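You operate a simulated robot arm through the tools that you are given. There is no shell and no other tool. Be economical: measure what you need, move in short steps, check, and stop when the job is done.

You run a simulated two-armed robot. Do the job below in one go: nothing can be reset, and whatever is moved stays where it is left.

## Task
Hold the grey shelf bin on the top of the work table steady with one hand and put the orange round battery in it with the other.

Only the result counts: the job must be done as asked and must still hold three seconds after the hand-in. Knocking over, shifting, dropping, spilling or breaking anything else fails it.

## Robot
Two 7-joint arms with two-finger grippers on one trunk, on a base that drives. Base frame: it is fixed to the floor where the robot stands at the start and does not move with it; the origin is under the middle of the robot, x ahead of it, y to its left, z up; the surface under the hand at the start is at about z = 0.91. Readings come in m, degrees, newtons and seconds.
The left shoulder is at the start at [0.075, 0.216, 1.14], the right one opposite. With the tool pointing down near the work surface each hand reaches from about 0.28 to 0.82 m from the robot's upright axis, wherever it stands, measured 20 degrees to its own side. Places, roughly: grey shelf bin [-0.75, -1.5, 1]. Payload 3.18 kg a hand.
The tool frame of a hand sits at the grasp point between the pads (the TCP): z along the fingers, y along the line on which they close. The tips reach 0.03 m beyond it. The gripper opens to 0.144 m. The gripper's body begins 0.103 m behind the TCP.
Orientation is that of the tool frame in the base frame, as a unit quaternion [w, x, y, z]. With the fingers straight down and closing along the base's y, the tool's x points along the base's -x, its y along +y and its z along -z.

## Interface
- The arms move only by the tool move_arm. It takes "left_rows", "right_rows" or both (then of equal length, played together; a hand with none holds still); each is a list of rows, each a list of 7 numbers: the shift along the base's x, y, z in m, then the turn, a rotation vector about the base's x, y, z in degrees, then the gripper command, from -1 (shut) to 1 (fully open), values between in proportion. In form: [[tx, ty, tz, wx, wy, wz, hand], ...]. A call has 1 to 10 rows; each row is the pose to reach, as a shift and turn from the pose commanded when the call began. A row lasts 0.2 s, in which the tool goes at most 0.05 m and 8.6 degrees; a call with a longer step from one row to the next is refused whole, and so is a gripper value outside its range. A pose out of reach is approached as far as the arm can. The call stops where the force on the tool passes 40 N (or 10 N more than at its start, if that is more) or the arm is blocked; 0.2 s more then pass. Each finger halts on what it meets, pressing with about 42 N; the grip force reading is that of the motor and also rises with nothing between the fingers. The clock runs only during rows and for 0.2 s after the last one: add rows that repeat a pose to give the fingers time. It gives the time, the measured TCP pose, the force on the tool (base axes), the opening and the grip force at its end, in the units of the frame above (readings bear some noise), with the torque about the TCP (base axes, N m) and any sound that the robot's microphone picked up.
- Cameras (640 x 400 px; columns grow to the right, rows downward): "scene" is now at [0.1674, 0.0254, 1.3628]; the picture's right is [0.29, -0.96, 0.00], its down [-0.24, -0.07, -0.97] and it looks along [0.93, 0.28, -0.25] (base axes); focal length 261 px, centre (320, 200). "left" rides on the left gripper at [0.076, -0.016, -0.143] in its tool frame; the picture's right is [0.21, 0.98, 0.00], its down [-0.84, 0.18, -0.51] and it looks along [-0.50, 0.11, 0.86] (tool axes); focal length 218 px, centre (320, 200). "right" rides on the right gripper at [0.077, 0.016, -0.143] in its tool frame; the picture's right is [-0.21, 0.98, 0.00], its down [-0.84, -0.18, -0.51] and it looks along [-0.50, -0.11, 0.86] (tool axes); focal length 218 px, centre (320, 200). There is no depth. A picture from a camera that has moved, and an enlarged one, comes with that camera's place and axes in the base frame and with its lens.
- snapshot(camera): a new picture of that camera. No time passes.
- lift_body(by): slides the trunk up (or, below 0, down) by that many m; the arms and the scene camera ride with it, the base frame stays. It gives what a move gives, with no picture.
- drive_base(legs): drives the robot by 1 to 6 legs, each [ahead, left, turn to the left] in m, m and degrees, along the robot's own axes; the way and the turn of a leg run together, so that a leg with both is an arc; at most 1.5 m and 180 degrees a leg. The arms and the cameras ride along, it lands a little off, and it stops where it bumps. It gives what a move gives.
- pan_tilt(pan, tilt): turns the head with the scene camera to pan (to the left, within 80 degrees either way) and tilt (down, from -29 to 69), counted from straight ahead of the robot. It gives what a move gives.
- enlarge(camera, box): a new picture of the part [left, top, right, bottom] of that camera's present view, enlarged. No time passes.
- sign_off(): hands the job in; it is judged then, once.

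Work in short steps. Places have to be worked out from the pictures, the camera data and where the tool is seen: move nearer, look again, correct. Check each grasp and each placing, and mend what went wrong. You have 120 turns and 108 pictures in all, those below and enlarged ones among them. Open the grippers and draw the arms clear of the work before you hand the job in, unless the task says otherwise; then end with one line.

The tools are called after ">>>" as a command line: name --argument value ..., lists and objects as JSON in quotes. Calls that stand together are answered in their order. move_arm: Moves the arms, as the interface text tells. Its arguments: {"type":"object","properties":{"left_rows":{"type":"array","items":{"type":"array","items":{"type":"number"}}},"right_rows":{"type":"array","items":{"type":"array","items":{"type":"number"}}}},"required":[]} The other tools are called the same way: lift_body (by) slides the trunk up or down; drive_base (legs) drives the base; pan_tilt (pan, tilt) turns the head that bears the scene camera; snapshot (camera) takes a picture; enlarge (camera, box) takes an enlarged picture of a part of a camera's view; sign_off () hands the job in.

At the start:

```text
time: 0.0
left_position: [0.4043, 0.2854, 1.2235]
left_orientation: [0.0, -0.002, 1.0, 0.0]
left_wrist_force: [0.3, -0.4, 0.4]
left_torque: [0.02, 0.01, -0.02]
left_grip_width: 0.1441
left_gripper_force: 0.1
right_position: [0.4168, -0.042, 1.2179]
right_orientation: [0.0, 0.001, 1.0, 0.0]
right_wrist_force: [0.1, 0.3, 0.3]
right_torque: [-0.03, 0.0, -0.02]
right_grip_width: 0.1441
right_gripper_force: 0.1
trunk travel left (down, up): [-0.222, 0.148]
robot x, y, heading: [0.0006, 0.0004, 0.1]
head pan, tilt: [17.1, 14.5]
```

scene: 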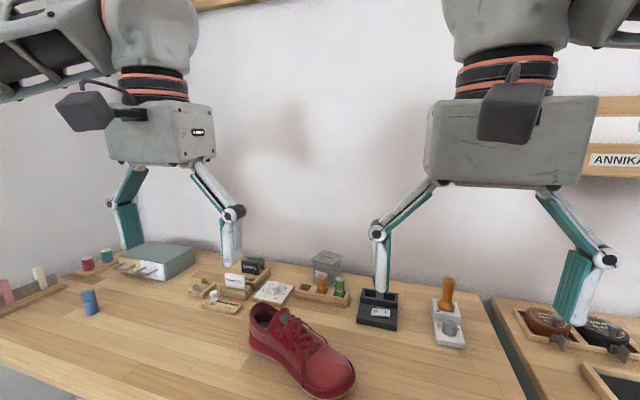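
right: 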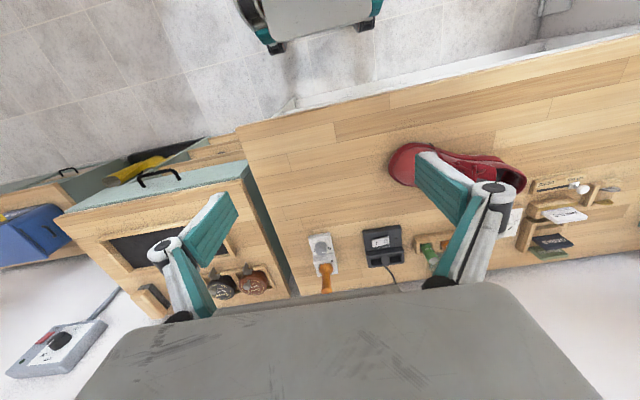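
left: 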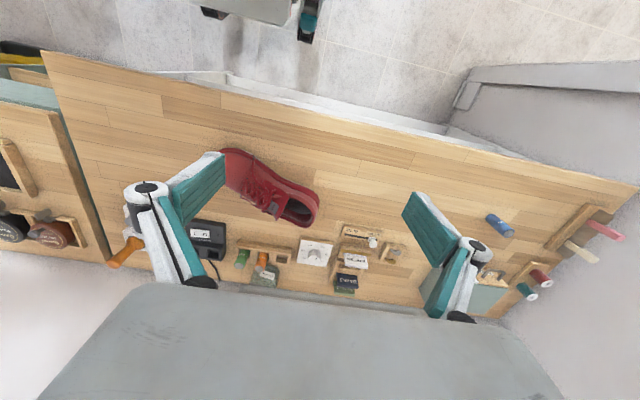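

I see an orange cylinder in a small wooden tray next to a green one; I enlarge that area to identify the battery.

>>> enlarge --camera "scene" --box '[180, 230, 380, 355]'

>>> enlarge --camera "left" --box '[180, 200, 420, 350]'

>>> enlarge --camera "scene" --box '[0, 230, 200, 355]'

```text
3.20 times, centred on (280, 292) of scene
camera zoom: at [0.1674, 0.0254, 1.3628], right [0.29, -0.96, 0.0], down [-0.24, -0.07, -0.97], along [0.93, 0.28, -0.25], focal length 834 px, centre (448, -96)
```

zoom: 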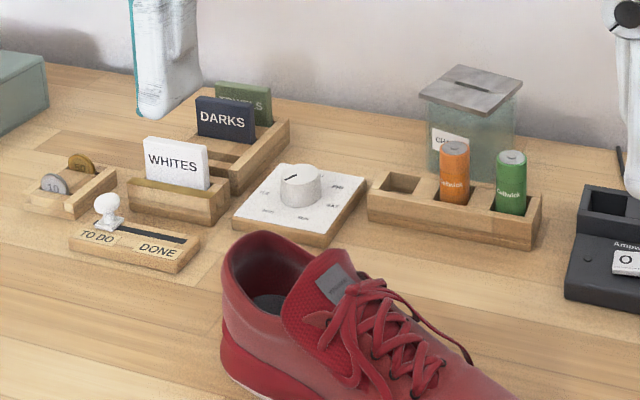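

```text
2.67 times, centred on (300, 275) of left
camera zoom: at [0.3286, 0.2684, 1.3676], right [-0.21, 0.98, 0.0], down [0.84, 0.18, 0.51], along [0.5, 0.11, -0.86], focal length 582 px, centre (373, 0)
```

zoom: 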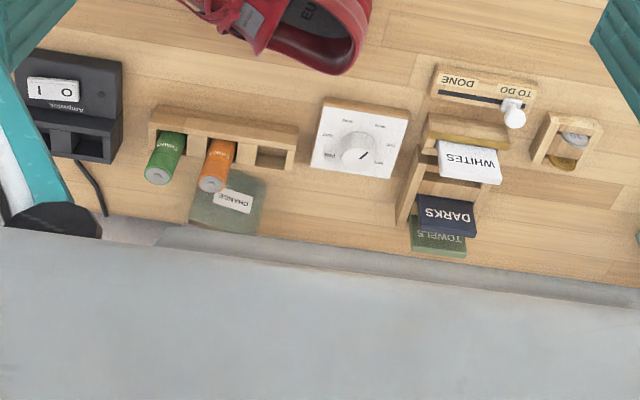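

```text
3.20 times, centred on (100, 292) of scene
camera zoom: at [0.1674, 0.0254, 1.3628], right [0.29, -0.96, 0.0], down [-0.24, -0.07, -0.97], along [0.93, 0.28, -0.25], focal length 834 px, centre (1024, -96)
```

zoom: 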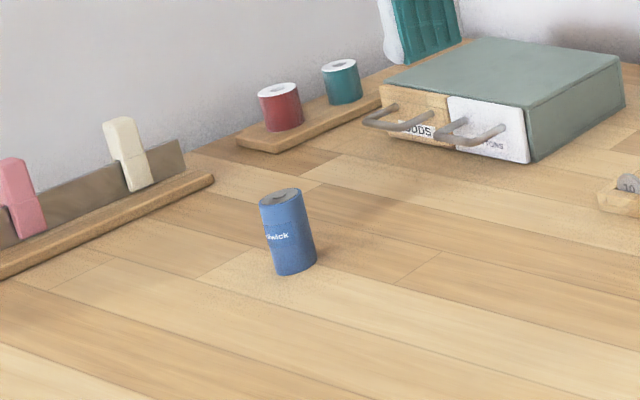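

The orange battery's top is at about (0.785, 0.208, 0.98), standing in a wooden holder beside the green one with a jar behind. It is near the end of reach, so I drive ahead a little.

>>> drive_base --legs '[[0.1, 0, 0]]'

```text
time: 1.1
left_position: [0.5056, 0.2853, 1.224]
left_orientation: [0.0, -0.001, 1.0, -0.001]
left_wrist_force: [0.4, 0.6, 0.2]
left_torque: [0.0, 0.01, 0.02]
left_grip_width: 0.1441
left_gripper_force: 0.1
right_position: [0.5173, -0.0432, 1.2168]
right_orientation: [-0.001, 0.0, 1.0, 0.0]
right_wrist_force: [0.5, 0.0, -0.2]
right_torque: [0.01, 0.06, -0.01]
right_grip_width: 0.144
right_gripper_force: 0.0
trunk travel left (down, up): [-0.222, 0.148]
robot x, y, heading: [0.1013, -0.0011, 0.1]
head pan, tilt: [17.1, 14.5]
```

Move the left hand toward the battery to view it more closely, and re-look with the head down a bit.

>>> move_arm --left_rows '[[0.04, -0.02, -0.01, 0, 0, 0, 1], [0.08, -0.04, -0.03, 0, 0, 0, 1], [0.12, -0.06, -0.04, 0, 0, 0, 1], [0.14, -0.07, -0.04, 0, 0, 0, 1], [0.14, -0.07, -0.04, 0, 0, 0, 1]]'

>>> snapshot --camera "left"

>>> snapshot --camera "scene"

```text
time: 2.4
left_position: [0.6445, 0.2156, 1.1837]
left_orientation: [0.0, -0.002, 1.0, -0.001]
left_wrist_force: [-0.7, 0.0, -0.2]
left_torque: [0.0, -0.03, 0.0]
left_grip_width: 0.1442
left_gripper_force: 0.1
right_position: [0.5168, -0.0436, 1.2183]
right_orientation: [-0.001, 0.0, 1.0, 0.0]
right_wrist_force: [-0.6, 0.2, 0.8]
right_torque: [-0.04, -0.02, 0.01]
right_grip_width: 0.1441
right_gripper_force: 0.0
trunk travel left (down, up): [-0.222, 0.148]
robot x, y, heading: [0.0986, -0.0002, 0.0]
head pan, tilt: [17.1, 14.5]
```

```text
101 pictures are left
camera left: at [0.5686, 0.1989, 1.327], right [-0.21, 0.98, 0.0], down [0.84, 0.18, 0.51], along [0.5, 0.11, -0.86], focal length 218 px, centre (320, 200)
```

left: 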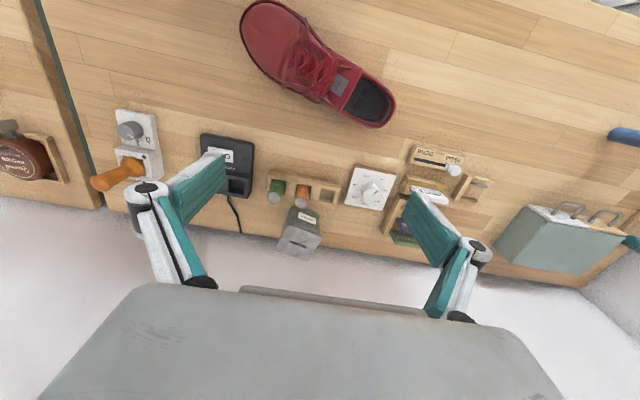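

```text
100 pictures are left
camera scene: at [0.2675, 0.0257, 1.3629], right [0.29, -0.96, 0.0], down [-0.24, -0.07, -0.97], along [0.93, 0.28, -0.25], focal length 261 px, centre (320, 200)
```

scene: 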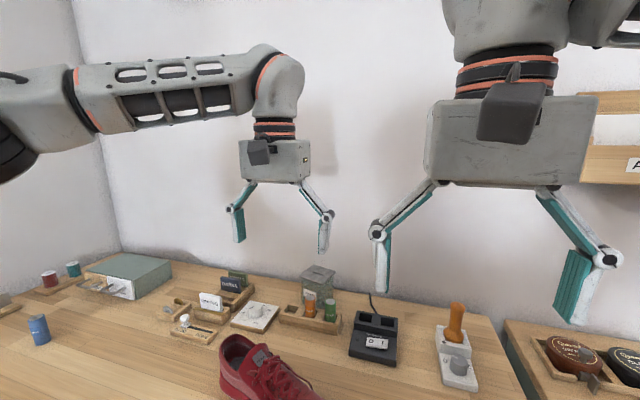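

>>> enlarge --camera "left" --box '[240, 160, 368, 240]'

>>> enlarge --camera "scene" --box '[240, 250, 368, 330]'

```text
5.00 times, centred on (304, 200) of left
camera zoom: at [0.5686, 0.1989, 1.327], right [-0.21, 0.98, 0.0], down [0.84, 0.18, 0.51], along [0.5, 0.11, -0.86], focal length 1091 px, centre (400, 200)
```

zoom: 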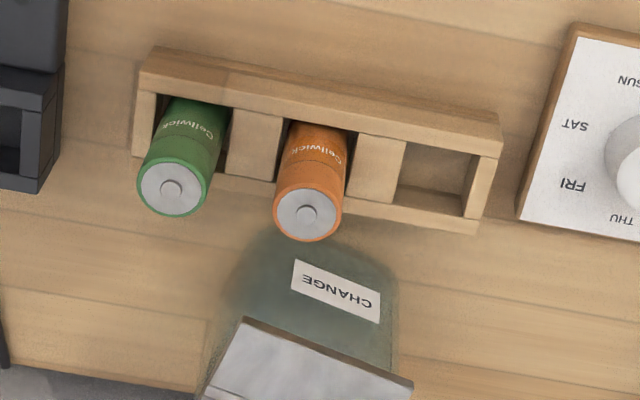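

```text
5.00 times, centred on (304, 290) of scene
camera zoom: at [0.2675, 0.0257, 1.3629], right [0.29, -0.96, 0.0], down [-0.24, -0.07, -0.97], along [0.93, 0.28, -0.25], focal length 1303 px, centre (400, -250)
```

zoom: 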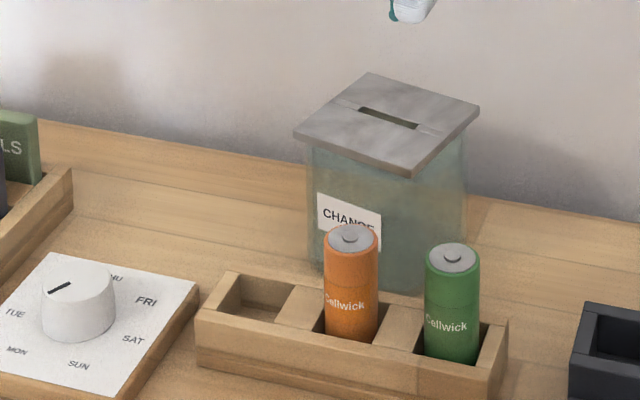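

Battery top is at about (0.781, 0.208, 0.983), Ø≈0.025, with green 0.048 to its right and the jar lid about 0.04 behind. I'll close diagonally (yaw −45°) with a narrow opening for clearance on both, and first hover above.

>>> move_arm --left_rows '[[0.025, -0.001, -0.01, 0, 0, -7.5, 0.5], [0.05, -0.003, -0.02, 0, 0, -15, 0], [0.075, -0.005, -0.04, 0, 0, -22.5, -0.28], [0.1, -0.006, -0.06, 0, 0, -30, -0.28], [0.12, -0.007, -0.07, 0, 0, -37.5, -0.28], [0.136, -0.008, -0.08, 0, 0, -45, -0.28], [0.136, -0.008, -0.08, 0, 0, -45, -0.28]]'

>>> snapshot --camera "left"

>>> snapshot --camera "scene"

```text
time: 4.0
left_position: [0.6392, 0.1586, 1.1487]
left_orientation: [0.084, 0.181, 0.98, -0.007]
left_wrist_force: [-0.2, -1.7, -0.6]
left_torque: [0.05, 0.05, -0.04]
left_grip_width: 0.0518
left_gripper_force: 0.1
left hand out of reach, approached as far as the arm can: row 1, 2, 3, 4, 5, 6, 7
right_position: [0.5188, -0.0451, 1.2155]
right_orientation: [-0.002, 0.001, 1.0, 0.001]
right_wrist_force: [0.4, -0.1, 0.1]
right_torque: [0.1, 0.06, -0.02]
right_grip_width: 0.144
right_gripper_force: 0.0
trunk travel left (down, up): [-0.222, 0.148]
robot x, y, heading: [0.0999, -0.0048, 0.2]
head pan, tilt: [17.1, 14.5]
```

```text
97 pictures are left
camera left: at [0.5403, 0.1766, 1.2761], right [0.16, 0.99, -0.02], down [0.76, -0.11, 0.65], along [0.64, -0.12, -0.76], focal length 218 px, centre (320, 200)
```

left: 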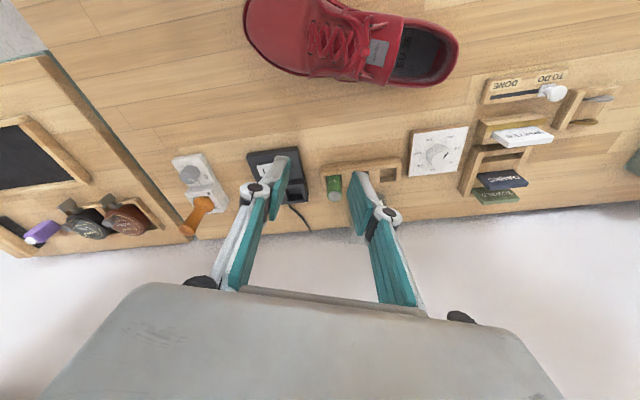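

```text
96 pictures are left
camera scene: at [0.2699, 0.0236, 1.3622], right [0.29, -0.96, 0.0], down [-0.24, -0.07, -0.97], along [0.93, 0.28, -0.25], focal length 261 px, centre (320, 200)
```

scene: 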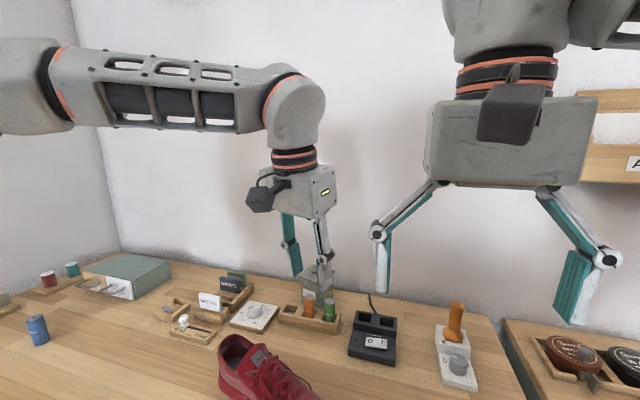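

The arm couldn't reach it with that yaw; it drifted and tilted. I restore the straight-down pose further back and then test reach without yaw.

>>> move_arm --left_rows '[[-0.01, 0.015, 0.02, 0.2, 2.4, 5.2, -0.28], [-0.02, 0.03, 0.03, 0.4, 4.8, 10.4, -0.28], [-0.03, 0.045, 0.04, 0.6, 7.3, 15.7, -0.28], [-0.03, 0.05, 0.04, 0.8, 9.7, 20.9, -0.28], [-0.03, 0.05, 0.04, 0.8, 9.7, 20.9, -0.28]]'

```text
time: 5.2
left_position: [0.6079, 0.2072, 1.1941]
left_orientation: [0.002, 0.0, 1.0, 0.0]
left_wrist_force: [-0.3, -0.2, -0.4]
left_torque: [-0.03, 0.01, 0.01]
left_grip_width: 0.0516
left_gripper_force: 0.0
right_position: [0.5164, -0.0433, 1.2179]
right_orientation: [0.0, 0.0, 1.0, 0.0]
right_wrist_force: [-0.4, -0.2, -0.1]
right_torque: [0.01, 0.0, 0.03]
right_grip_width: 0.1441
right_gripper_force: 0.1
trunk travel left (down, up): [-0.222, 0.148]
robot x, y, heading: [0.0999, 0.0013, -0.3]
head pan, tilt: [17.1, 14.5]
```

Reach is limited because the wrist sits far above the shoulder. I raise the trunk, so that the hand works lower relative to the shoulder.

>>> lift_body --by 0.14

>>> drive_base --legs '[[0.05, 0, 0]]'

```text
time: 6.8
left_position: [0.6077, 0.206, 1.3339]
left_orientation: [0.001, 0.0, 1.0, 0.0]
left_wrist_force: [-0.5, 0.1, -0.3]
left_torque: [0.0, -0.03, -0.01]
left_grip_width: 0.052
left_gripper_force: 0.1
right_position: [0.5164, -0.0429, 1.3575]
right_orientation: [-0.001, 0.0, 1.0, -0.001]
right_wrist_force: [-0.2, 0.4, -0.2]
right_torque: [0.01, 0.01, -0.01]
right_grip_width: 0.1437
right_gripper_force: 0.1
trunk travel left (down, up): [-0.362, 0.008]
robot x, y, heading: [0.0999, -0.0024, -0.1]
head pan, tilt: [17.1, 14.5]
```

```text
time: 7.9
left_position: [0.6482, 0.2074, 1.334]
left_orientation: [0.001, 0.003, 1.0, 0.001]
left_wrist_force: [-0.5, 0.4, 0.7]
left_torque: [-0.01, -0.07, 0.03]
left_grip_width: 0.0516
left_gripper_force: 0.0
right_position: [0.5559, -0.0434, 1.3568]
right_orientation: [-0.001, 0.004, 1.0, 0.0]
right_wrist_force: [-0.9, 0.2, 0.5]
right_torque: [0.01, -0.12, 0.01]
right_grip_width: 0.1441
right_gripper_force: 0.1
trunk travel left (down, up): [-0.362, 0.008]
robot x, y, heading: [0.141, 0.0007, -0.3]
head pan, tilt: [17.1, 14.5]
stopped in leg 1: the robot was blocked; the commanded pose is now the measured one
```

The base touched the table, so I back off 1 cm, then lower the left hand and start the yaw.

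>>> drive_base --legs '[[-0.012, 0, 0]]'

>>> move_arm --left_rows '[[0, 0, -0.04, 0, 0, -7.5, -0.28], [0.01, 0, -0.08, 0, 0, -15, -0.28], [0.02, 0, -0.12, 0, 0, -22.5, -0.28], [0.03, 0, -0.15, 0, 0, -30, -0.28], [0.04, 0, -0.18, 0, 0, -37.5, -0.28], [0.06, 0, -0.2, 0, 0, -45, -0.28], [0.08, 0, -0.22, 0, 0, -45, -0.28], [0.1, 0, -0.235, 0, 0, -45, -0.28], [0.1, 0, -0.235, 0, 0, -45, -0.28]]'

>>> snapshot --camera "left"

>>> snapshot --camera "scene"

```text
time: 8.7
left_position: [0.6418, 0.2055, 1.3304]
left_orientation: [-0.001, 0.002, 1.0, 0.0]
left_wrist_force: [0.4, 0.0, -0.5]
left_torque: [0.0, 0.05, -0.04]
left_grip_width: 0.0517
left_gripper_force: 0.1
right_position: [0.55, -0.0442, 1.3549]
right_orientation: [-0.004, 0.004, 1.0, -0.001]
right_wrist_force: [0.1, 0.4, -0.1]
right_torque: [0.02, 0.03, 0.01]
right_grip_width: 0.1438
right_gripper_force: 0.1
trunk travel left (down, up): [-0.362, 0.008]
robot x, y, heading: [0.1288, 0.0037, -0.5]
head pan, tilt: [17.1, 14.5]
```

```text
time: 10.7
left_position: [0.5842, 0.1178, 1.1857]
left_orientation: [0.057, 0.327, 0.943, 0.015]
left_wrist_force: [2.3, -3.0, 0.6]
left_torque: [0.24, 0.17, 0.02]
left_grip_width: 0.052
left_gripper_force: 0.0
left hand out of reach, approached as far as the arm can: row 2, 3, 4, 5, 6, 7, 8, 9
right_position: [0.5549, -0.0535, 1.3515]
right_orientation: [-0.004, 0.006, 1.0, 0.004]
right_wrist_force: [1.6, -3.1, -1.1]
right_torque: [0.26, 0.21, 0.0]
right_grip_width: 0.144
right_gripper_force: 0.0
trunk travel left (down, up): [-0.362, 0.008]
robot x, y, heading: [0.1342, 0.0007, -0.6]
head pan, tilt: [17.1, 14.5]
```

```text
95 pictures are left
camera left: at [0.4986, 0.1533, 1.3204], right [0.44, 0.9, 0.04], down [0.71, -0.37, 0.6], along [0.55, -0.23, -0.8], focal length 218 px, centre (320, 200)
```

left: 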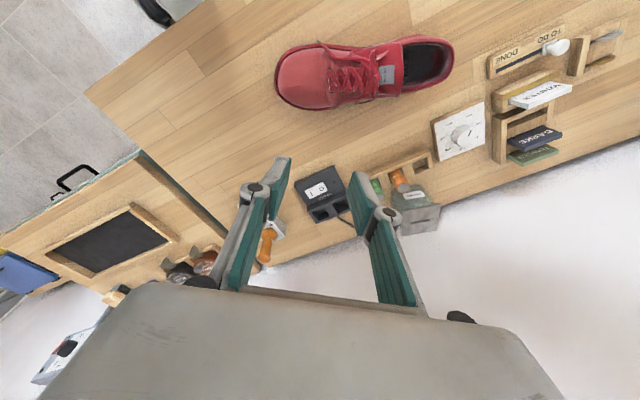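

```text
94 pictures are left
camera scene: at [0.2654, 0.0162, 1.5046], right [0.29, -0.96, -0.01], down [-0.24, -0.06, -0.97], along [0.93, 0.28, -0.25], focal length 261 px, centre (320, 200)
```

scene: 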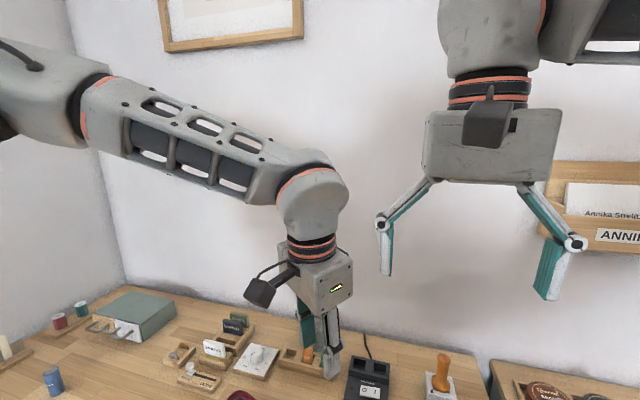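

Negative yaw is a joint limit for the left arm. I restore to straight, and will use positive yaw (or none) instead.

>>> move_arm --left_rows '[[0.01, 0.02, 0.01, -0.36, 1.3, 7.6, -0.28], [0.02, 0.04, 0.02, -0.7, 2.7, 15.2, -0.28], [0.03, 0.06, 0.02, -1.1, 4, 22.8, -0.28], [0.035, 0.075, 0.02, -1.4, 5.3, 30.4, -0.28], [0.035, 0.09, 0.02, -1.8, 6.7, 38.2, -0.28], [0.035, 0.09, 0.02, -1.8, 6.7, 38.2, -0.28]]'

```text
time: 12.1
left_position: [0.6119, 0.2205, 1.2084]
left_orientation: [0.003, -0.002, 1.0, -0.002]
left_wrist_force: [0.9, -0.7, -0.6]
left_torque: [0.02, 0.01, 0.01]
left_grip_width: 0.0517
left_gripper_force: 0.1
right_position: [0.5476, -0.0456, 1.356]
right_orientation: [-0.003, 0.005, 1.0, 0.0]
right_wrist_force: [-0.5, -0.5, 0.2]
right_torque: [0.06, -0.01, 0.02]
right_grip_width: 0.144
right_gripper_force: 0.1
trunk travel left (down, up): [-0.362, 0.008]
robot x, y, heading: [0.1306, 0.0056, -0.1]
head pan, tilt: [17.1, 14.5]
```

Now yaw +45° while moving above the battery to a hover at z≈1.09.

>>> move_arm --left_rows '[[0.02, -0.002, -0.01, 0, 0, 7.5, -0.28], [0.05, -0.004, -0.03, 0, 0, 15, -0.28], [0.08, -0.006, -0.05, 0, 0, 22.5, -0.28], [0.11, -0.008, -0.07, 0, 0, 30, -0.28], [0.14, -0.01, -0.09, 0, 0, 37.5, -0.28], [0.169, -0.012, -0.11, 0, 0, 45, -0.28], [0.169, -0.012, -0.118, 0, 0, 45, -0.28]]'

>>> snapshot --camera "left"

>>> snapshot --camera "scene"

```text
time: 13.7
left_position: [0.7809, 0.2076, 1.0885]
left_orientation: [0.004, -0.384, 0.923, -0.001]
left_wrist_force: [-0.1, -0.3, 0.8]
left_torque: [0.01, -0.06, -0.01]
left_grip_width: 0.0517
left_gripper_force: 0.1
right_position: [0.5455, -0.0434, 1.3556]
right_orientation: [-0.002, 0.004, 1.0, -0.001]
right_wrist_force: [-1.1, -0.1, 0.4]
right_torque: [0.02, -0.01, -0.01]
right_grip_width: 0.1441
right_gripper_force: 0.0
trunk travel left (down, up): [-0.362, 0.008]
robot x, y, heading: [0.1329, 0.0013, -0.4]
head pan, tilt: [17.1, 14.5]
```

```text
93 pictures are left
camera left: at [0.7366, 0.1415, 1.2322], right [-0.84, 0.54, -0.01], down [0.46, 0.72, 0.51], along [0.28, 0.43, -0.86], focal length 218 px, centre (320, 200)
```

left: 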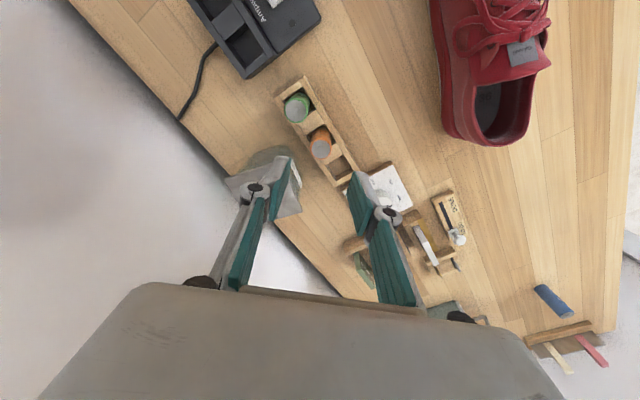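

```text
92 pictures are left
camera scene: at [0.2579, 0.0268, 1.5052], right [0.29, -0.96, 0.0], down [-0.24, -0.07, -0.97], along [0.93, 0.28, -0.25], focal length 261 px, centre (320, 200)
```

scene: 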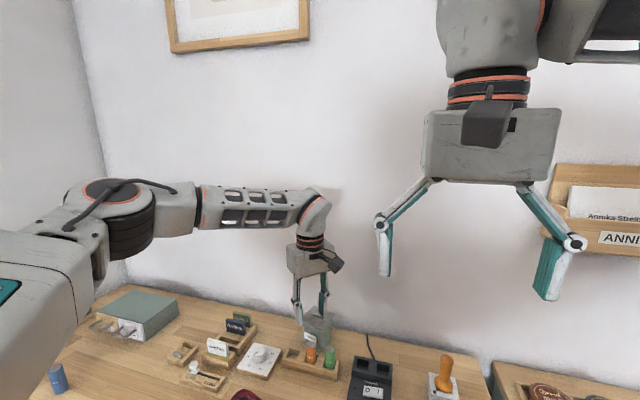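

Pose reached. Zoom in to refine the battery's position relative to the fingers.

>>> enlarge --camera "left" --box '[230, 80, 422, 200]'

>>> enlarge --camera "scene" --box '[256, 290, 384, 370]'

```text
3.33 times, centred on (326, 140) of left
camera zoom: at [0.7366, 0.1415, 1.2322], right [-0.84, 0.54, -0.01], down [0.46, 0.72, 0.51], along [0.28, 0.43, -0.86], focal length 728 px, centre (300, 400)
```

zoom: 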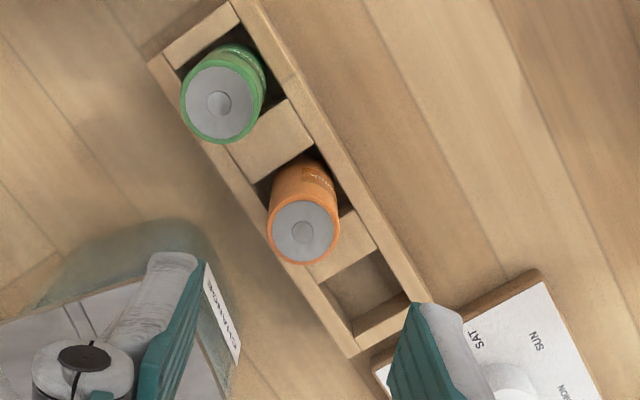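

```text
5.00 times, centred on (320, 330) of scene
camera zoom: at [0.2579, 0.0268, 1.5052], right [0.29, -0.96, 0.0], down [-0.24, -0.07, -0.97], along [0.93, 0.28, -0.25], focal length 1303 px, centre (320, -450)
```

zoom: 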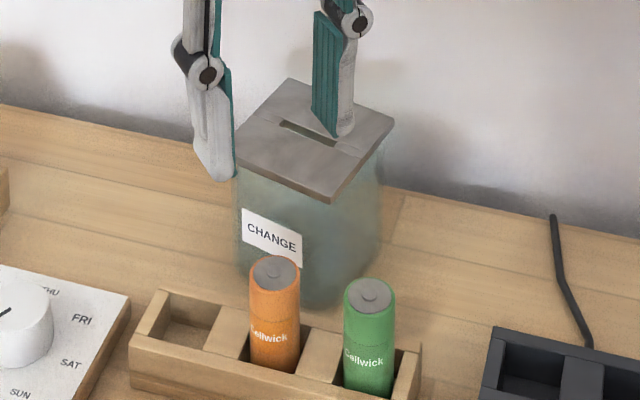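

Refined battery position (0.780, 0.210), top 0.984. I narrow slightly and descend straight to TCP z≈0.98.

>>> move_arm --left_rows '[[-0.001, 0.002, 0, 0, 0, 0, -0.37], [-0.001, 0.002, -0.03, 0, 0, 0, -0.37], [-0.001, 0.002, -0.06, 0, 0, 0, -0.37], [-0.001, 0.002, -0.075, 0, 0, 0, -0.37], [-0.001, 0.002, -0.075, 0, 0, 0, -0.37]]'

>>> enlarge --camera "left" --box '[230, 80, 422, 200]'

>>> enlarge --camera "scene" --box '[256, 290, 384, 370]'

```text
time: 14.9
left_position: [0.7794, 0.2089, 1.0138]
left_orientation: [0.004, -0.385, 0.923, -0.001]
left_wrist_force: [-1.1, 0.0, 0.3]
left_torque: [0.01, 0.02, 0.0]
left_grip_width: 0.0452
left_gripper_force: 0.0
right_position: [0.5459, -0.0447, 1.355]
right_orientation: [-0.002, 0.004, 1.0, -0.001]
right_wrist_force: [-0.9, -0.7, -0.3]
right_torque: [-0.01, -0.02, 0.02]
right_grip_width: 0.144
right_gripper_force: 0.1
trunk travel left (down, up): [-0.362, 0.008]
robot x, y, heading: [0.132, 0.0018, -0.6]
head pan, tilt: [17.1, 14.5]
```

```text
3.33 times, centred on (326, 140) of left
camera zoom: at [0.7363, 0.1422, 1.1579], right [-0.84, 0.54, -0.01], down [0.46, 0.72, 0.51], along [0.28, 0.43, -0.86], focal length 728 px, centre (300, 400)
```

zoom: 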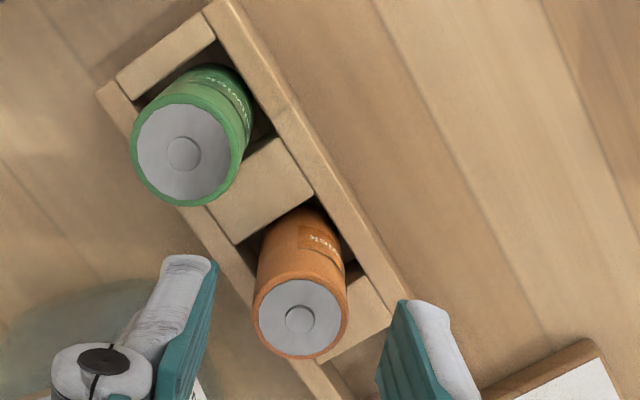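

```text
5.00 times, centred on (320, 330) of scene
camera zoom: at [0.2587, 0.0264, 1.5051], right [0.29, -0.96, 0.0], down [-0.24, -0.07, -0.97], along [0.93, 0.28, -0.25], focal length 1303 px, centre (320, -450)
```

zoom: 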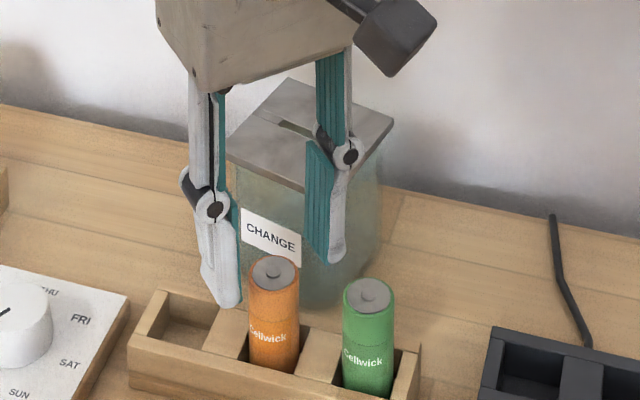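

Battery is centred between the fingers with clearance all round; descend the last 3.4 cm.

>>> move_arm --left_rows '[[0, 0.001, -0.017, 0, 0, 0, -0.37], [0, 0.001, -0.034, 0, 0, 0, -0.37], [0, 0.001, -0.034, 0, 0, 0, -0.37]]'

>>> enlarge --camera "left" --box '[230, 100, 422, 220]'

>>> enlarge --camera "scene" --box '[256, 290, 384, 370]'

```text
time: 15.7
left_position: [0.7786, 0.2097, 0.9802]
left_orientation: [0.004, -0.384, 0.923, 0.0]
left_wrist_force: [0.1, 0.6, 1.1]
left_torque: [0.01, -0.01, 0.01]
left_grip_width: 0.0457
left_gripper_force: 0.2
right_position: [0.5478, -0.0445, 1.3554]
right_orientation: [-0.003, 0.004, 1.0, -0.001]
right_wrist_force: [0.8, 0.1, 0.3]
right_torque: [0.0, -0.04, 0.04]
right_grip_width: 0.1441
right_gripper_force: 0.1
trunk travel left (down, up): [-0.362, 0.008]
robot x, y, heading: [0.1294, 0.0013, -0.5]
head pan, tilt: [17.1, 14.5]
```

```text
3.33 times, centred on (326, 160) of left
camera zoom: at [0.7364, 0.1429, 1.1237], right [-0.84, 0.54, -0.01], down [0.46, 0.72, 0.51], along [0.28, 0.43, -0.86], focal length 728 px, centre (300, 333)
```

zoom: 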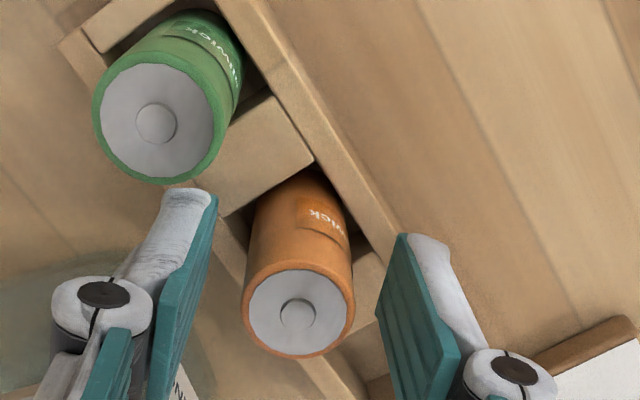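

```text
5.00 times, centred on (320, 330) of scene
camera zoom: at [0.2586, 0.0264, 1.5051], right [0.29, -0.96, 0.0], down [-0.24, -0.07, -0.97], along [0.93, 0.28, -0.25], focal length 1303 px, centre (320, -450)
```

zoom: 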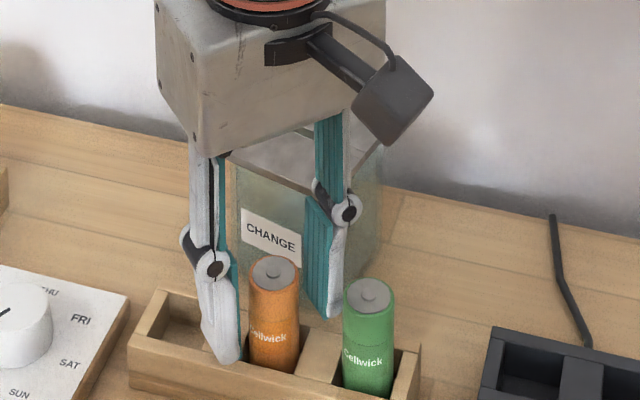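

Fingers straddle the orange battery, TCP projects right on its top. Close, then check.

>>> move_arm --left_rows '[[0, 0, 0, 0, 0, 0, -0.6], [0, 0, 0, 0, 0, 0, -0.8], [0, 0, 0, 0, 0, 0, -0.8], [0, 0, 0, 0, 0, 0, -0.8]]'

```text
time: 16.7
left_position: [0.7794, 0.2086, 0.9808]
left_orientation: [0.004, -0.385, 0.923, 0.0]
left_wrist_force: [0.7, -0.1, -0.1]
left_torque: [0.0, -0.01, 0.02]
left_grip_width: 0.0249
left_gripper_force: 42.5
right_position: [0.5473, -0.0435, 1.3558]
right_orientation: [-0.002, 0.005, 1.0, -0.001]
right_wrist_force: [-0.4, 0.2, -0.1]
right_torque: [-0.04, -0.02, -0.01]
right_grip_width: 0.144
right_gripper_force: 0.0
trunk travel left (down, up): [-0.362, 0.008]
robot x, y, heading: [0.1302, 0.0028, -0.6]
head pan, tilt: [17.1, 14.5]
```

Gripped at 0.025 m. Lift straight up slowly.

>>> move_arm --left_rows '[[0, 0, 0.015, 0, 0, 0, -0.8], [0, 0, 0.03, 0, 0, 0, -0.8], [0, 0, 0.055, 0, 0, 0, -0.8], [0, 0, 0.08, 0, 0, 0, -0.8], [0, 0, 0.11, 0, 0, 0, -0.8], [0, 0, 0.14, 0, 0, 0, -0.8]]'

>>> snapshot --camera "scene"

>>> snapshot --camera "left"

```text
time: 18.1
left_position: [0.7776, 0.2098, 1.1224]
left_orientation: [0.003, -0.384, 0.923, -0.001]
left_wrist_force: [-0.6, 0.3, -0.2]
left_torque: [-0.01, -0.04, 0.02]
left_grip_width: 0.0251
left_gripper_force: 41.3
right_position: [0.5476, -0.0449, 1.3551]
right_orientation: [-0.002, 0.005, 1.0, 0.001]
right_wrist_force: [0.0, -0.7, 0.1]
right_torque: [-0.01, -0.03, -0.04]
right_grip_width: 0.1443
right_gripper_force: 0.1
trunk travel left (down, up): [-0.362, 0.008]
robot x, y, heading: [0.131, 0.0044, -0.5]
head pan, tilt: [17.1, 14.5]
```

```text
85 pictures are left
camera scene: at [0.2581, 0.0262, 1.5052], right [0.29, -0.96, 0.0], down [-0.24, -0.07, -0.97], along [0.93, 0.28, -0.25], focal length 261 px, centre (320, 200)
```

scene: 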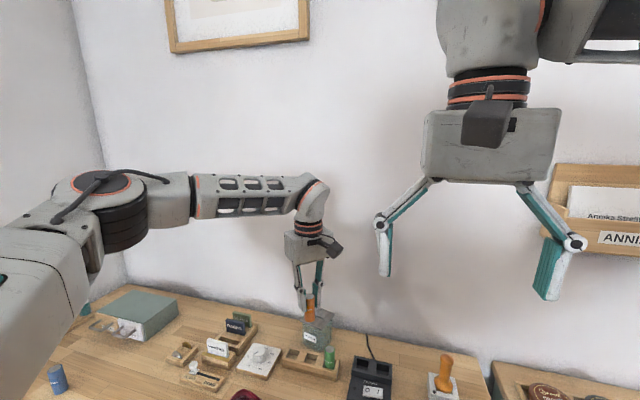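

```text
84 pictures are left
camera left: at [0.7337, 0.1436, 1.2658], right [-0.84, 0.54, -0.01], down [0.46, 0.72, 0.51], along [0.28, 0.43, -0.86], focal length 218 px, centre (320, 200)
```

left: 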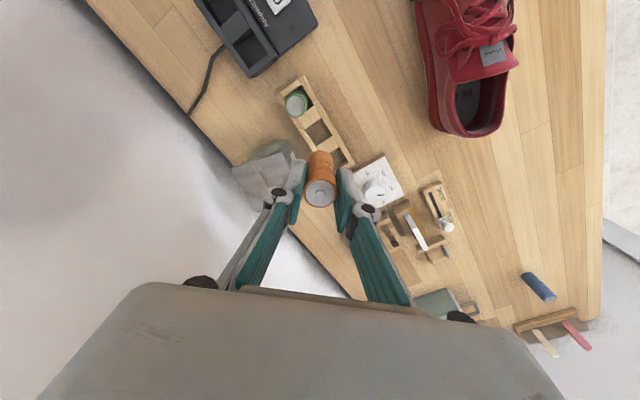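

The battery is held. Retract up and back toward the robot, un-yawing.

>>> move_arm --left_rows '[[-0.02, 0, 0.04, 0, 0, 0, -0.8], [-0.06, 0, 0.06, 0, 0, -7.5, -0.8], [-0.1, 0.01, 0.08, 0, 0, -15, -0.8], [-0.14, 0.02, 0.1, 0, 0, -22.5, -0.8], [-0.18, 0.03, 0.1, 0, 0, -30, -0.8], [-0.22, 0.04, 0.1, 0, 0, -37.5, -0.8], [-0.26, 0.05, 0.1, 0, 0, -45, -0.8], [-0.26, 0.05, 0.1, 0, 0, -45, -0.8]]'

>>> pan_tilt --pan -80 --tilt 20

>>> snapshot --camera "scene"

```text
time: 19.9
left_position: [0.5191, 0.2589, 1.2191]
left_orientation: [0.003, -0.001, 1.0, -0.002]
left_wrist_force: [0.7, -0.4, -1.1]
left_torque: [0.04, 0.03, -0.03]
left_grip_width: 0.025
left_gripper_force: 41.9
right_position: [0.548, -0.0455, 1.3545]
right_orientation: [-0.003, 0.004, 1.0, 0.0]
right_wrist_force: [0.1, 0.5, 0.7]
right_torque: [-0.02, 0.05, -0.01]
right_grip_width: 0.1439
right_gripper_force: 0.1
trunk travel left (down, up): [-0.362, 0.008]
robot x, y, heading: [0.1306, 0.0041, -0.7]
head pan, tilt: [17.1, 14.5]
```

```text
time: 21.6
left_position: [0.5203, 0.2577, 1.2208]
left_orientation: [0.003, -0.002, 1.0, -0.002]
left_wrist_force: [0.1, 0.3, -1.6]
left_torque: [0.0, -0.01, -0.03]
left_grip_width: 0.0248
left_gripper_force: 42.2
right_position: [0.5469, -0.043, 1.3545]
right_orientation: [-0.002, 0.005, 1.0, -0.001]
right_wrist_force: [0.5, -0.2, -0.7]
right_torque: [-0.01, -0.02, 0.0]
right_grip_width: 0.1439
right_gripper_force: 0.1
trunk travel left (down, up): [-0.362, 0.008]
robot x, y, heading: [0.1318, 0.0017, -0.0]
head pan, tilt: [-80.0, 20.0]
```

```text
83 pictures are left
camera scene: at [0.185, -0.0921, 1.4961], right [-0.99, -0.17, 0.0], down [-0.06, 0.34, -0.94], along [0.16, -0.93, -0.34], focal length 261 px, centre (320, 200)
```

scene: 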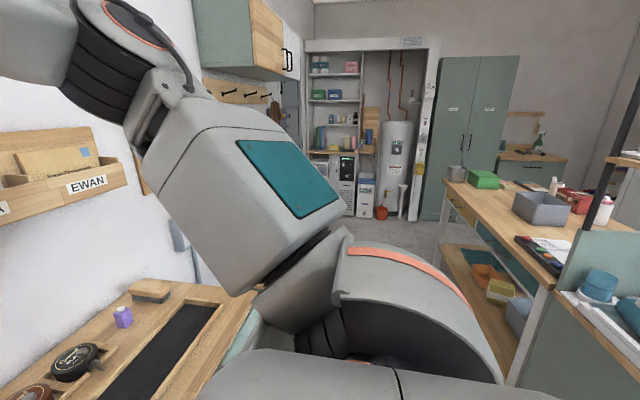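

The bin is on the table to the right-rear. I tuck the arms in, then back off from the bench.

>>> move_arm --left_rows '[[-0.03, 0.01, 0.03, 0, 0, 0, -0.8], [-0.06, 0.02, 0.06, 0, 0, 0, -0.8], [-0.09, 0.03, 0.09, 0, 0, 0, -0.8], [-0.09, 0.03, 0.09, 0, 0, 0, -0.8]]' --right_rows '[[-0.03, -0.03, 0, 0, 0, 0, 1], [-0.06, -0.06, 0, 0, 0, 0, 1], [-0.1, -0.1, 0, 0, 0, 0, 1], [-0.12, -0.13, 0, 0, 0, 0, 1]]'

>>> drive_base --legs '[[-0.13, 0, 0]]'

>>> snapshot --camera "scene"

```text
refused: row 3 steps farther than a row can; nothing moved
```

```text
time: 22.9
left_position: [0.3936, 0.2604, 1.2206]
left_orientation: [0.003, -0.002, 1.0, -0.001]
left_wrist_force: [0.1, -0.1, -0.9]
left_torque: [0.0, 0.0, -0.01]
left_grip_width: 0.0248
left_gripper_force: 42.2
right_position: [0.4209, -0.0433, 1.3542]
right_orientation: [-0.003, 0.004, 1.0, -0.001]
right_wrist_force: [-0.2, 0.3, 0.5]
right_torque: [0.03, -0.04, 0.01]
right_grip_width: 0.1441
right_gripper_force: 0.1
trunk travel left (down, up): [-0.362, 0.008]
robot x, y, heading: [0.0016, 0.0031, -0.3]
head pan, tilt: [-80.0, 20.0]
```

```text
82 pictures are left
camera scene: at [0.0577, -0.0914, 1.4961], right [-0.99, -0.17, 0.0], down [-0.06, 0.34, -0.94], along [0.16, -0.93, -0.34], focal length 261 px, centre (320, 200)
```

scene: 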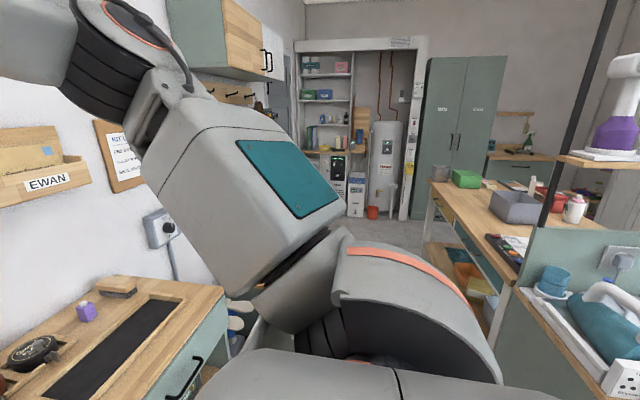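

A shelf unit is behind me, so instead of turning here I'll strafe right with arms tucked and turn at the open spot. First tuck.

>>> move_arm --left_rows '[[-0.02, 0.01, 0.03, 0, 0, 0, -0.8], [-0.04, 0.02, 0.06, 0, 0, 0, -0.8], [-0.06, 0.03, 0.09, 0, 0, 0, -0.8], [-0.08, 0.03, 0.1, 0, 0, 0, -0.8]]' --right_rows '[[-0.03, -0.03, 0, 0, 0, 0, 1], [-0.06, -0.06, 0, 0, 0, 0, 1], [-0.09, -0.09, 0, 0, 0, 0, 1], [-0.11, -0.12, 0, 0, 0, 0, 1]]'

>>> drive_base --legs '[[0.04, -0.75, 0]]'

>>> snapshot --camera "scene"

```text
time: 23.9
left_position: [0.311, 0.2886, 1.3211]
left_orientation: [0.003, -0.004, 1.0, -0.001]
left_wrist_force: [0.2, -0.1, -0.8]
left_torque: [0.04, 0.0, -0.02]
left_grip_width: 0.0249
left_gripper_force: 41.9
right_position: [0.3087, -0.1653, 1.3538]
right_orientation: [-0.002, 0.003, 1.0, 0.001]
right_wrist_force: [-0.1, -0.6, 0.1]
right_torque: [0.04, -0.03, -0.02]
right_grip_width: 0.1438
right_gripper_force: 0.1
trunk travel left (down, up): [-0.362, 0.008]
robot x, y, heading: [0.004, 0.0007, -0.2]
head pan, tilt: [-80.0, 20.0]
```

```text
time: 31.0
left_position: [0.348, -0.4776, 1.3199]
left_orientation: [0.003, -0.003, 1.0, -0.002]
left_wrist_force: [0.6, -0.1, -1.4]
left_torque: [0.02, -0.01, -0.01]
left_grip_width: 0.0247
left_gripper_force: 41.7
right_position: [0.3451, -0.9289, 1.3542]
right_orientation: [-0.003, 0.002, 1.0, -0.002]
right_wrist_force: [0.5, -0.5, -0.1]
right_torque: [0.01, -0.03, 0.02]
right_grip_width: 0.1441
right_gripper_force: 0.1
trunk travel left (down, up): [-0.362, 0.008]
robot x, y, heading: [0.0419, -0.7634, -0.1]
head pan, tilt: [-80.0, 20.0]
```

```text
81 pictures are left
camera scene: at [0.0946, -0.8584, 1.4961], right [-0.99, -0.17, 0.0], down [-0.06, 0.34, -0.94], along [0.16, -0.93, -0.34], focal length 261 px, centre (320, 200)
```

scene: 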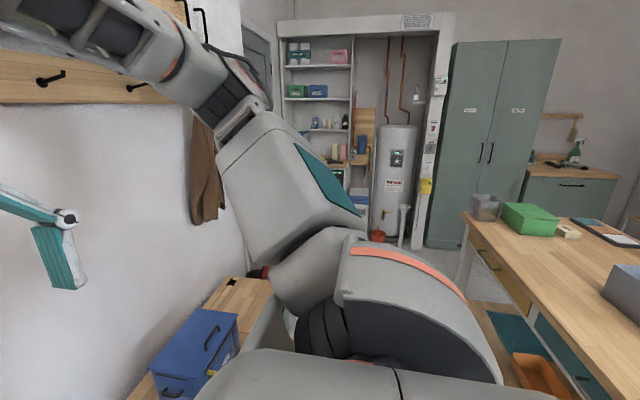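

Clear so far; strafe another 0.7 m.

>>> drive_base --legs '[[0, -0.7, 0]]'

>>> snapshot --camera "scene"

>>> snapshot --camera "right"

```text
time: 37.6
left_position: [0.3462, -1.1695, 1.3215]
left_orientation: [0.004, -0.008, 1.0, -0.002]
left_wrist_force: [-0.6, -0.5, 0.0]
left_torque: [0.02, 0.0, 0.01]
left_grip_width: 0.0247
left_gripper_force: 42.2
right_position: [0.347, -1.6226, 1.3543]
right_orientation: [-0.002, -0.001, 1.0, -0.001]
right_wrist_force: [0.1, -0.3, 0.1]
right_torque: [0.03, 0.01, 0.01]
right_grip_width: 0.1443
right_gripper_force: 0.1
trunk travel left (down, up): [-0.362, 0.008]
robot x, y, heading: [0.0385, -1.46, 0.4]
head pan, tilt: [-80.0, 20.0]
```

```text
80 pictures are left
camera scene: at [0.0954, -1.5534, 1.4961], right [-0.98, -0.18, 0.0], down [-0.06, 0.34, -0.94], along [0.17, -0.92, -0.34], focal length 261 px, centre (320, 200)
```

scene: 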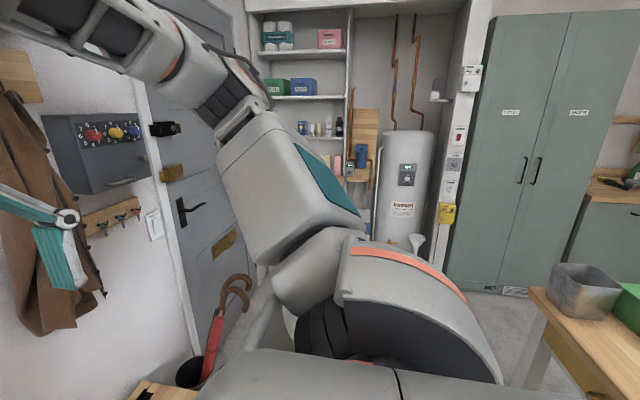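

```text
79 pictures are left
camera right: at [0.2731, -1.6056, 1.4971], right [0.21, 0.98, 0.0], down [0.85, -0.18, 0.5], along [0.49, -0.11, -0.86], focal length 218 px, centre (320, 200)
```

right: 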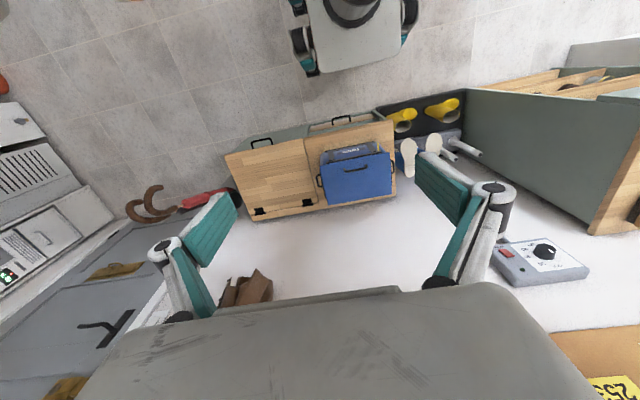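

Open space here. Turn right 90° and look.

>>> drive_base --legs '[[0, 0, -90]]'

>>> snapshot --camera "scene"

```text
time: 41.8
left_position: [0.3232, -1.7733, 1.3201]
left_orientation: [0.001, 0.71, 0.704, -0.004]
left_wrist_force: [0.9, 0.2, -1.3]
left_torque: [-0.03, -0.01, -0.03]
left_grip_width: 0.0251
left_gripper_force: 41.5
right_position: [-0.1307, -1.7654, 1.3538]
right_orientation: [-0.002, 0.713, 0.701, 0.001]
right_wrist_force: [0.8, 0.1, 0.4]
right_torque: [0.02, 0.02, -0.04]
right_grip_width: 0.1438
right_gripper_force: 0.0
trunk travel left (down, up): [-0.362, 0.008]
robot x, y, heading: [0.0386, -1.4555, -91.4]
head pan, tilt: [-80.0, 20.0]
```

```text
78 pictures are left
camera scene: at [-0.0542, -1.5169, 1.4961], right [-0.16, 0.99, 0.0], down [0.34, 0.05, -0.94], along [-0.93, -0.15, -0.34], focal length 261 px, centre (320, 200)
```

scene: 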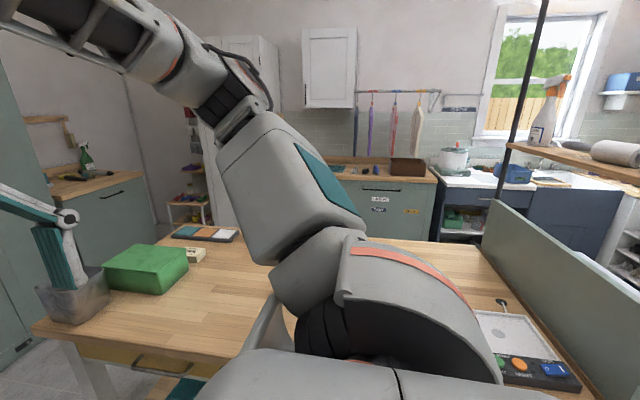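

Turn the remaining 90° to face the table, then look ahead.

>>> drive_base --legs '[[0, 0, -88]]'

>>> pan_tilt --pan 0 --tilt 30

>>> snapshot --camera "scene"

>>> snapshot --camera "right"

```text
time: 45.9
left_position: [-0.2497, -1.768, 1.3201]
left_orientation: [-0.002, 0.999, 0.039, -0.002]
left_wrist_force: [-0.3, 0.6, -0.8]
left_torque: [-0.02, -0.02, -0.03]
left_grip_width: 0.0251
left_gripper_force: 41.7
right_position: [-0.2791, -1.3153, 1.3552]
right_orientation: [-0.001, 0.999, 0.033, 0.002]
right_wrist_force: [0.8, -0.8, 0.6]
right_torque: [0.01, 0.0, 0.0]
right_grip_width: 0.1442
right_gripper_force: 0.1
trunk travel left (down, up): [-0.362, 0.008]
robot x, y, heading: [0.0402, -1.4626, -176.4]
head pan, tilt: [-80.0, 20.0]
```

```text
time: 47.4
left_position: [-0.2503, -1.7673, 1.3212]
left_orientation: [-0.002, 0.999, 0.038, -0.003]
left_wrist_force: [-0.4, 0.1, -0.2]
left_torque: [-0.01, -0.01, 0.01]
left_grip_width: 0.0248
left_gripper_force: 42.0
right_position: [-0.2788, -1.3173, 1.3547]
right_orientation: [-0.001, 0.999, 0.032, 0.002]
right_wrist_force: [-1.1, -0.1, -0.1]
right_torque: [0.01, 0.04, -0.03]
right_grip_width: 0.1441
right_gripper_force: 0.0
trunk travel left (down, up): [-0.362, 0.008]
robot x, y, heading: [0.0354, -1.4571, -176.4]
head pan, tilt: [0.0, 30.0]
```

```text
77 pictures are left
camera scene: at [-0.0921, -1.4704, 1.48], right [-0.07, 1.0, 0.0], down [0.5, 0.03, -0.87], along [-0.86, -0.06, -0.5], focal length 261 px, centre (320, 200)
```

scene: 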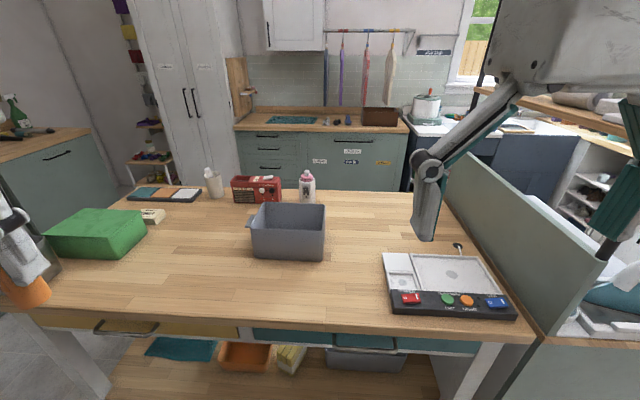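

```text
76 pictures are left
camera right: at [-0.2008, -1.3277, 1.4971], right [-0.15, -0.99, 0.0], down [-0.85, 0.12, 0.5], along [-0.5, 0.08, -0.86], focal length 218 px, centre (320, 200)
```

right: 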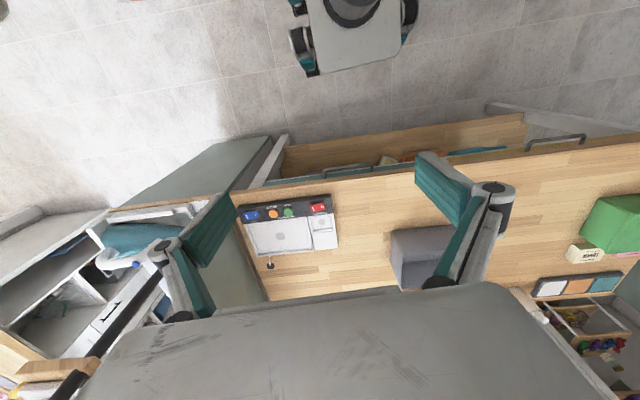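

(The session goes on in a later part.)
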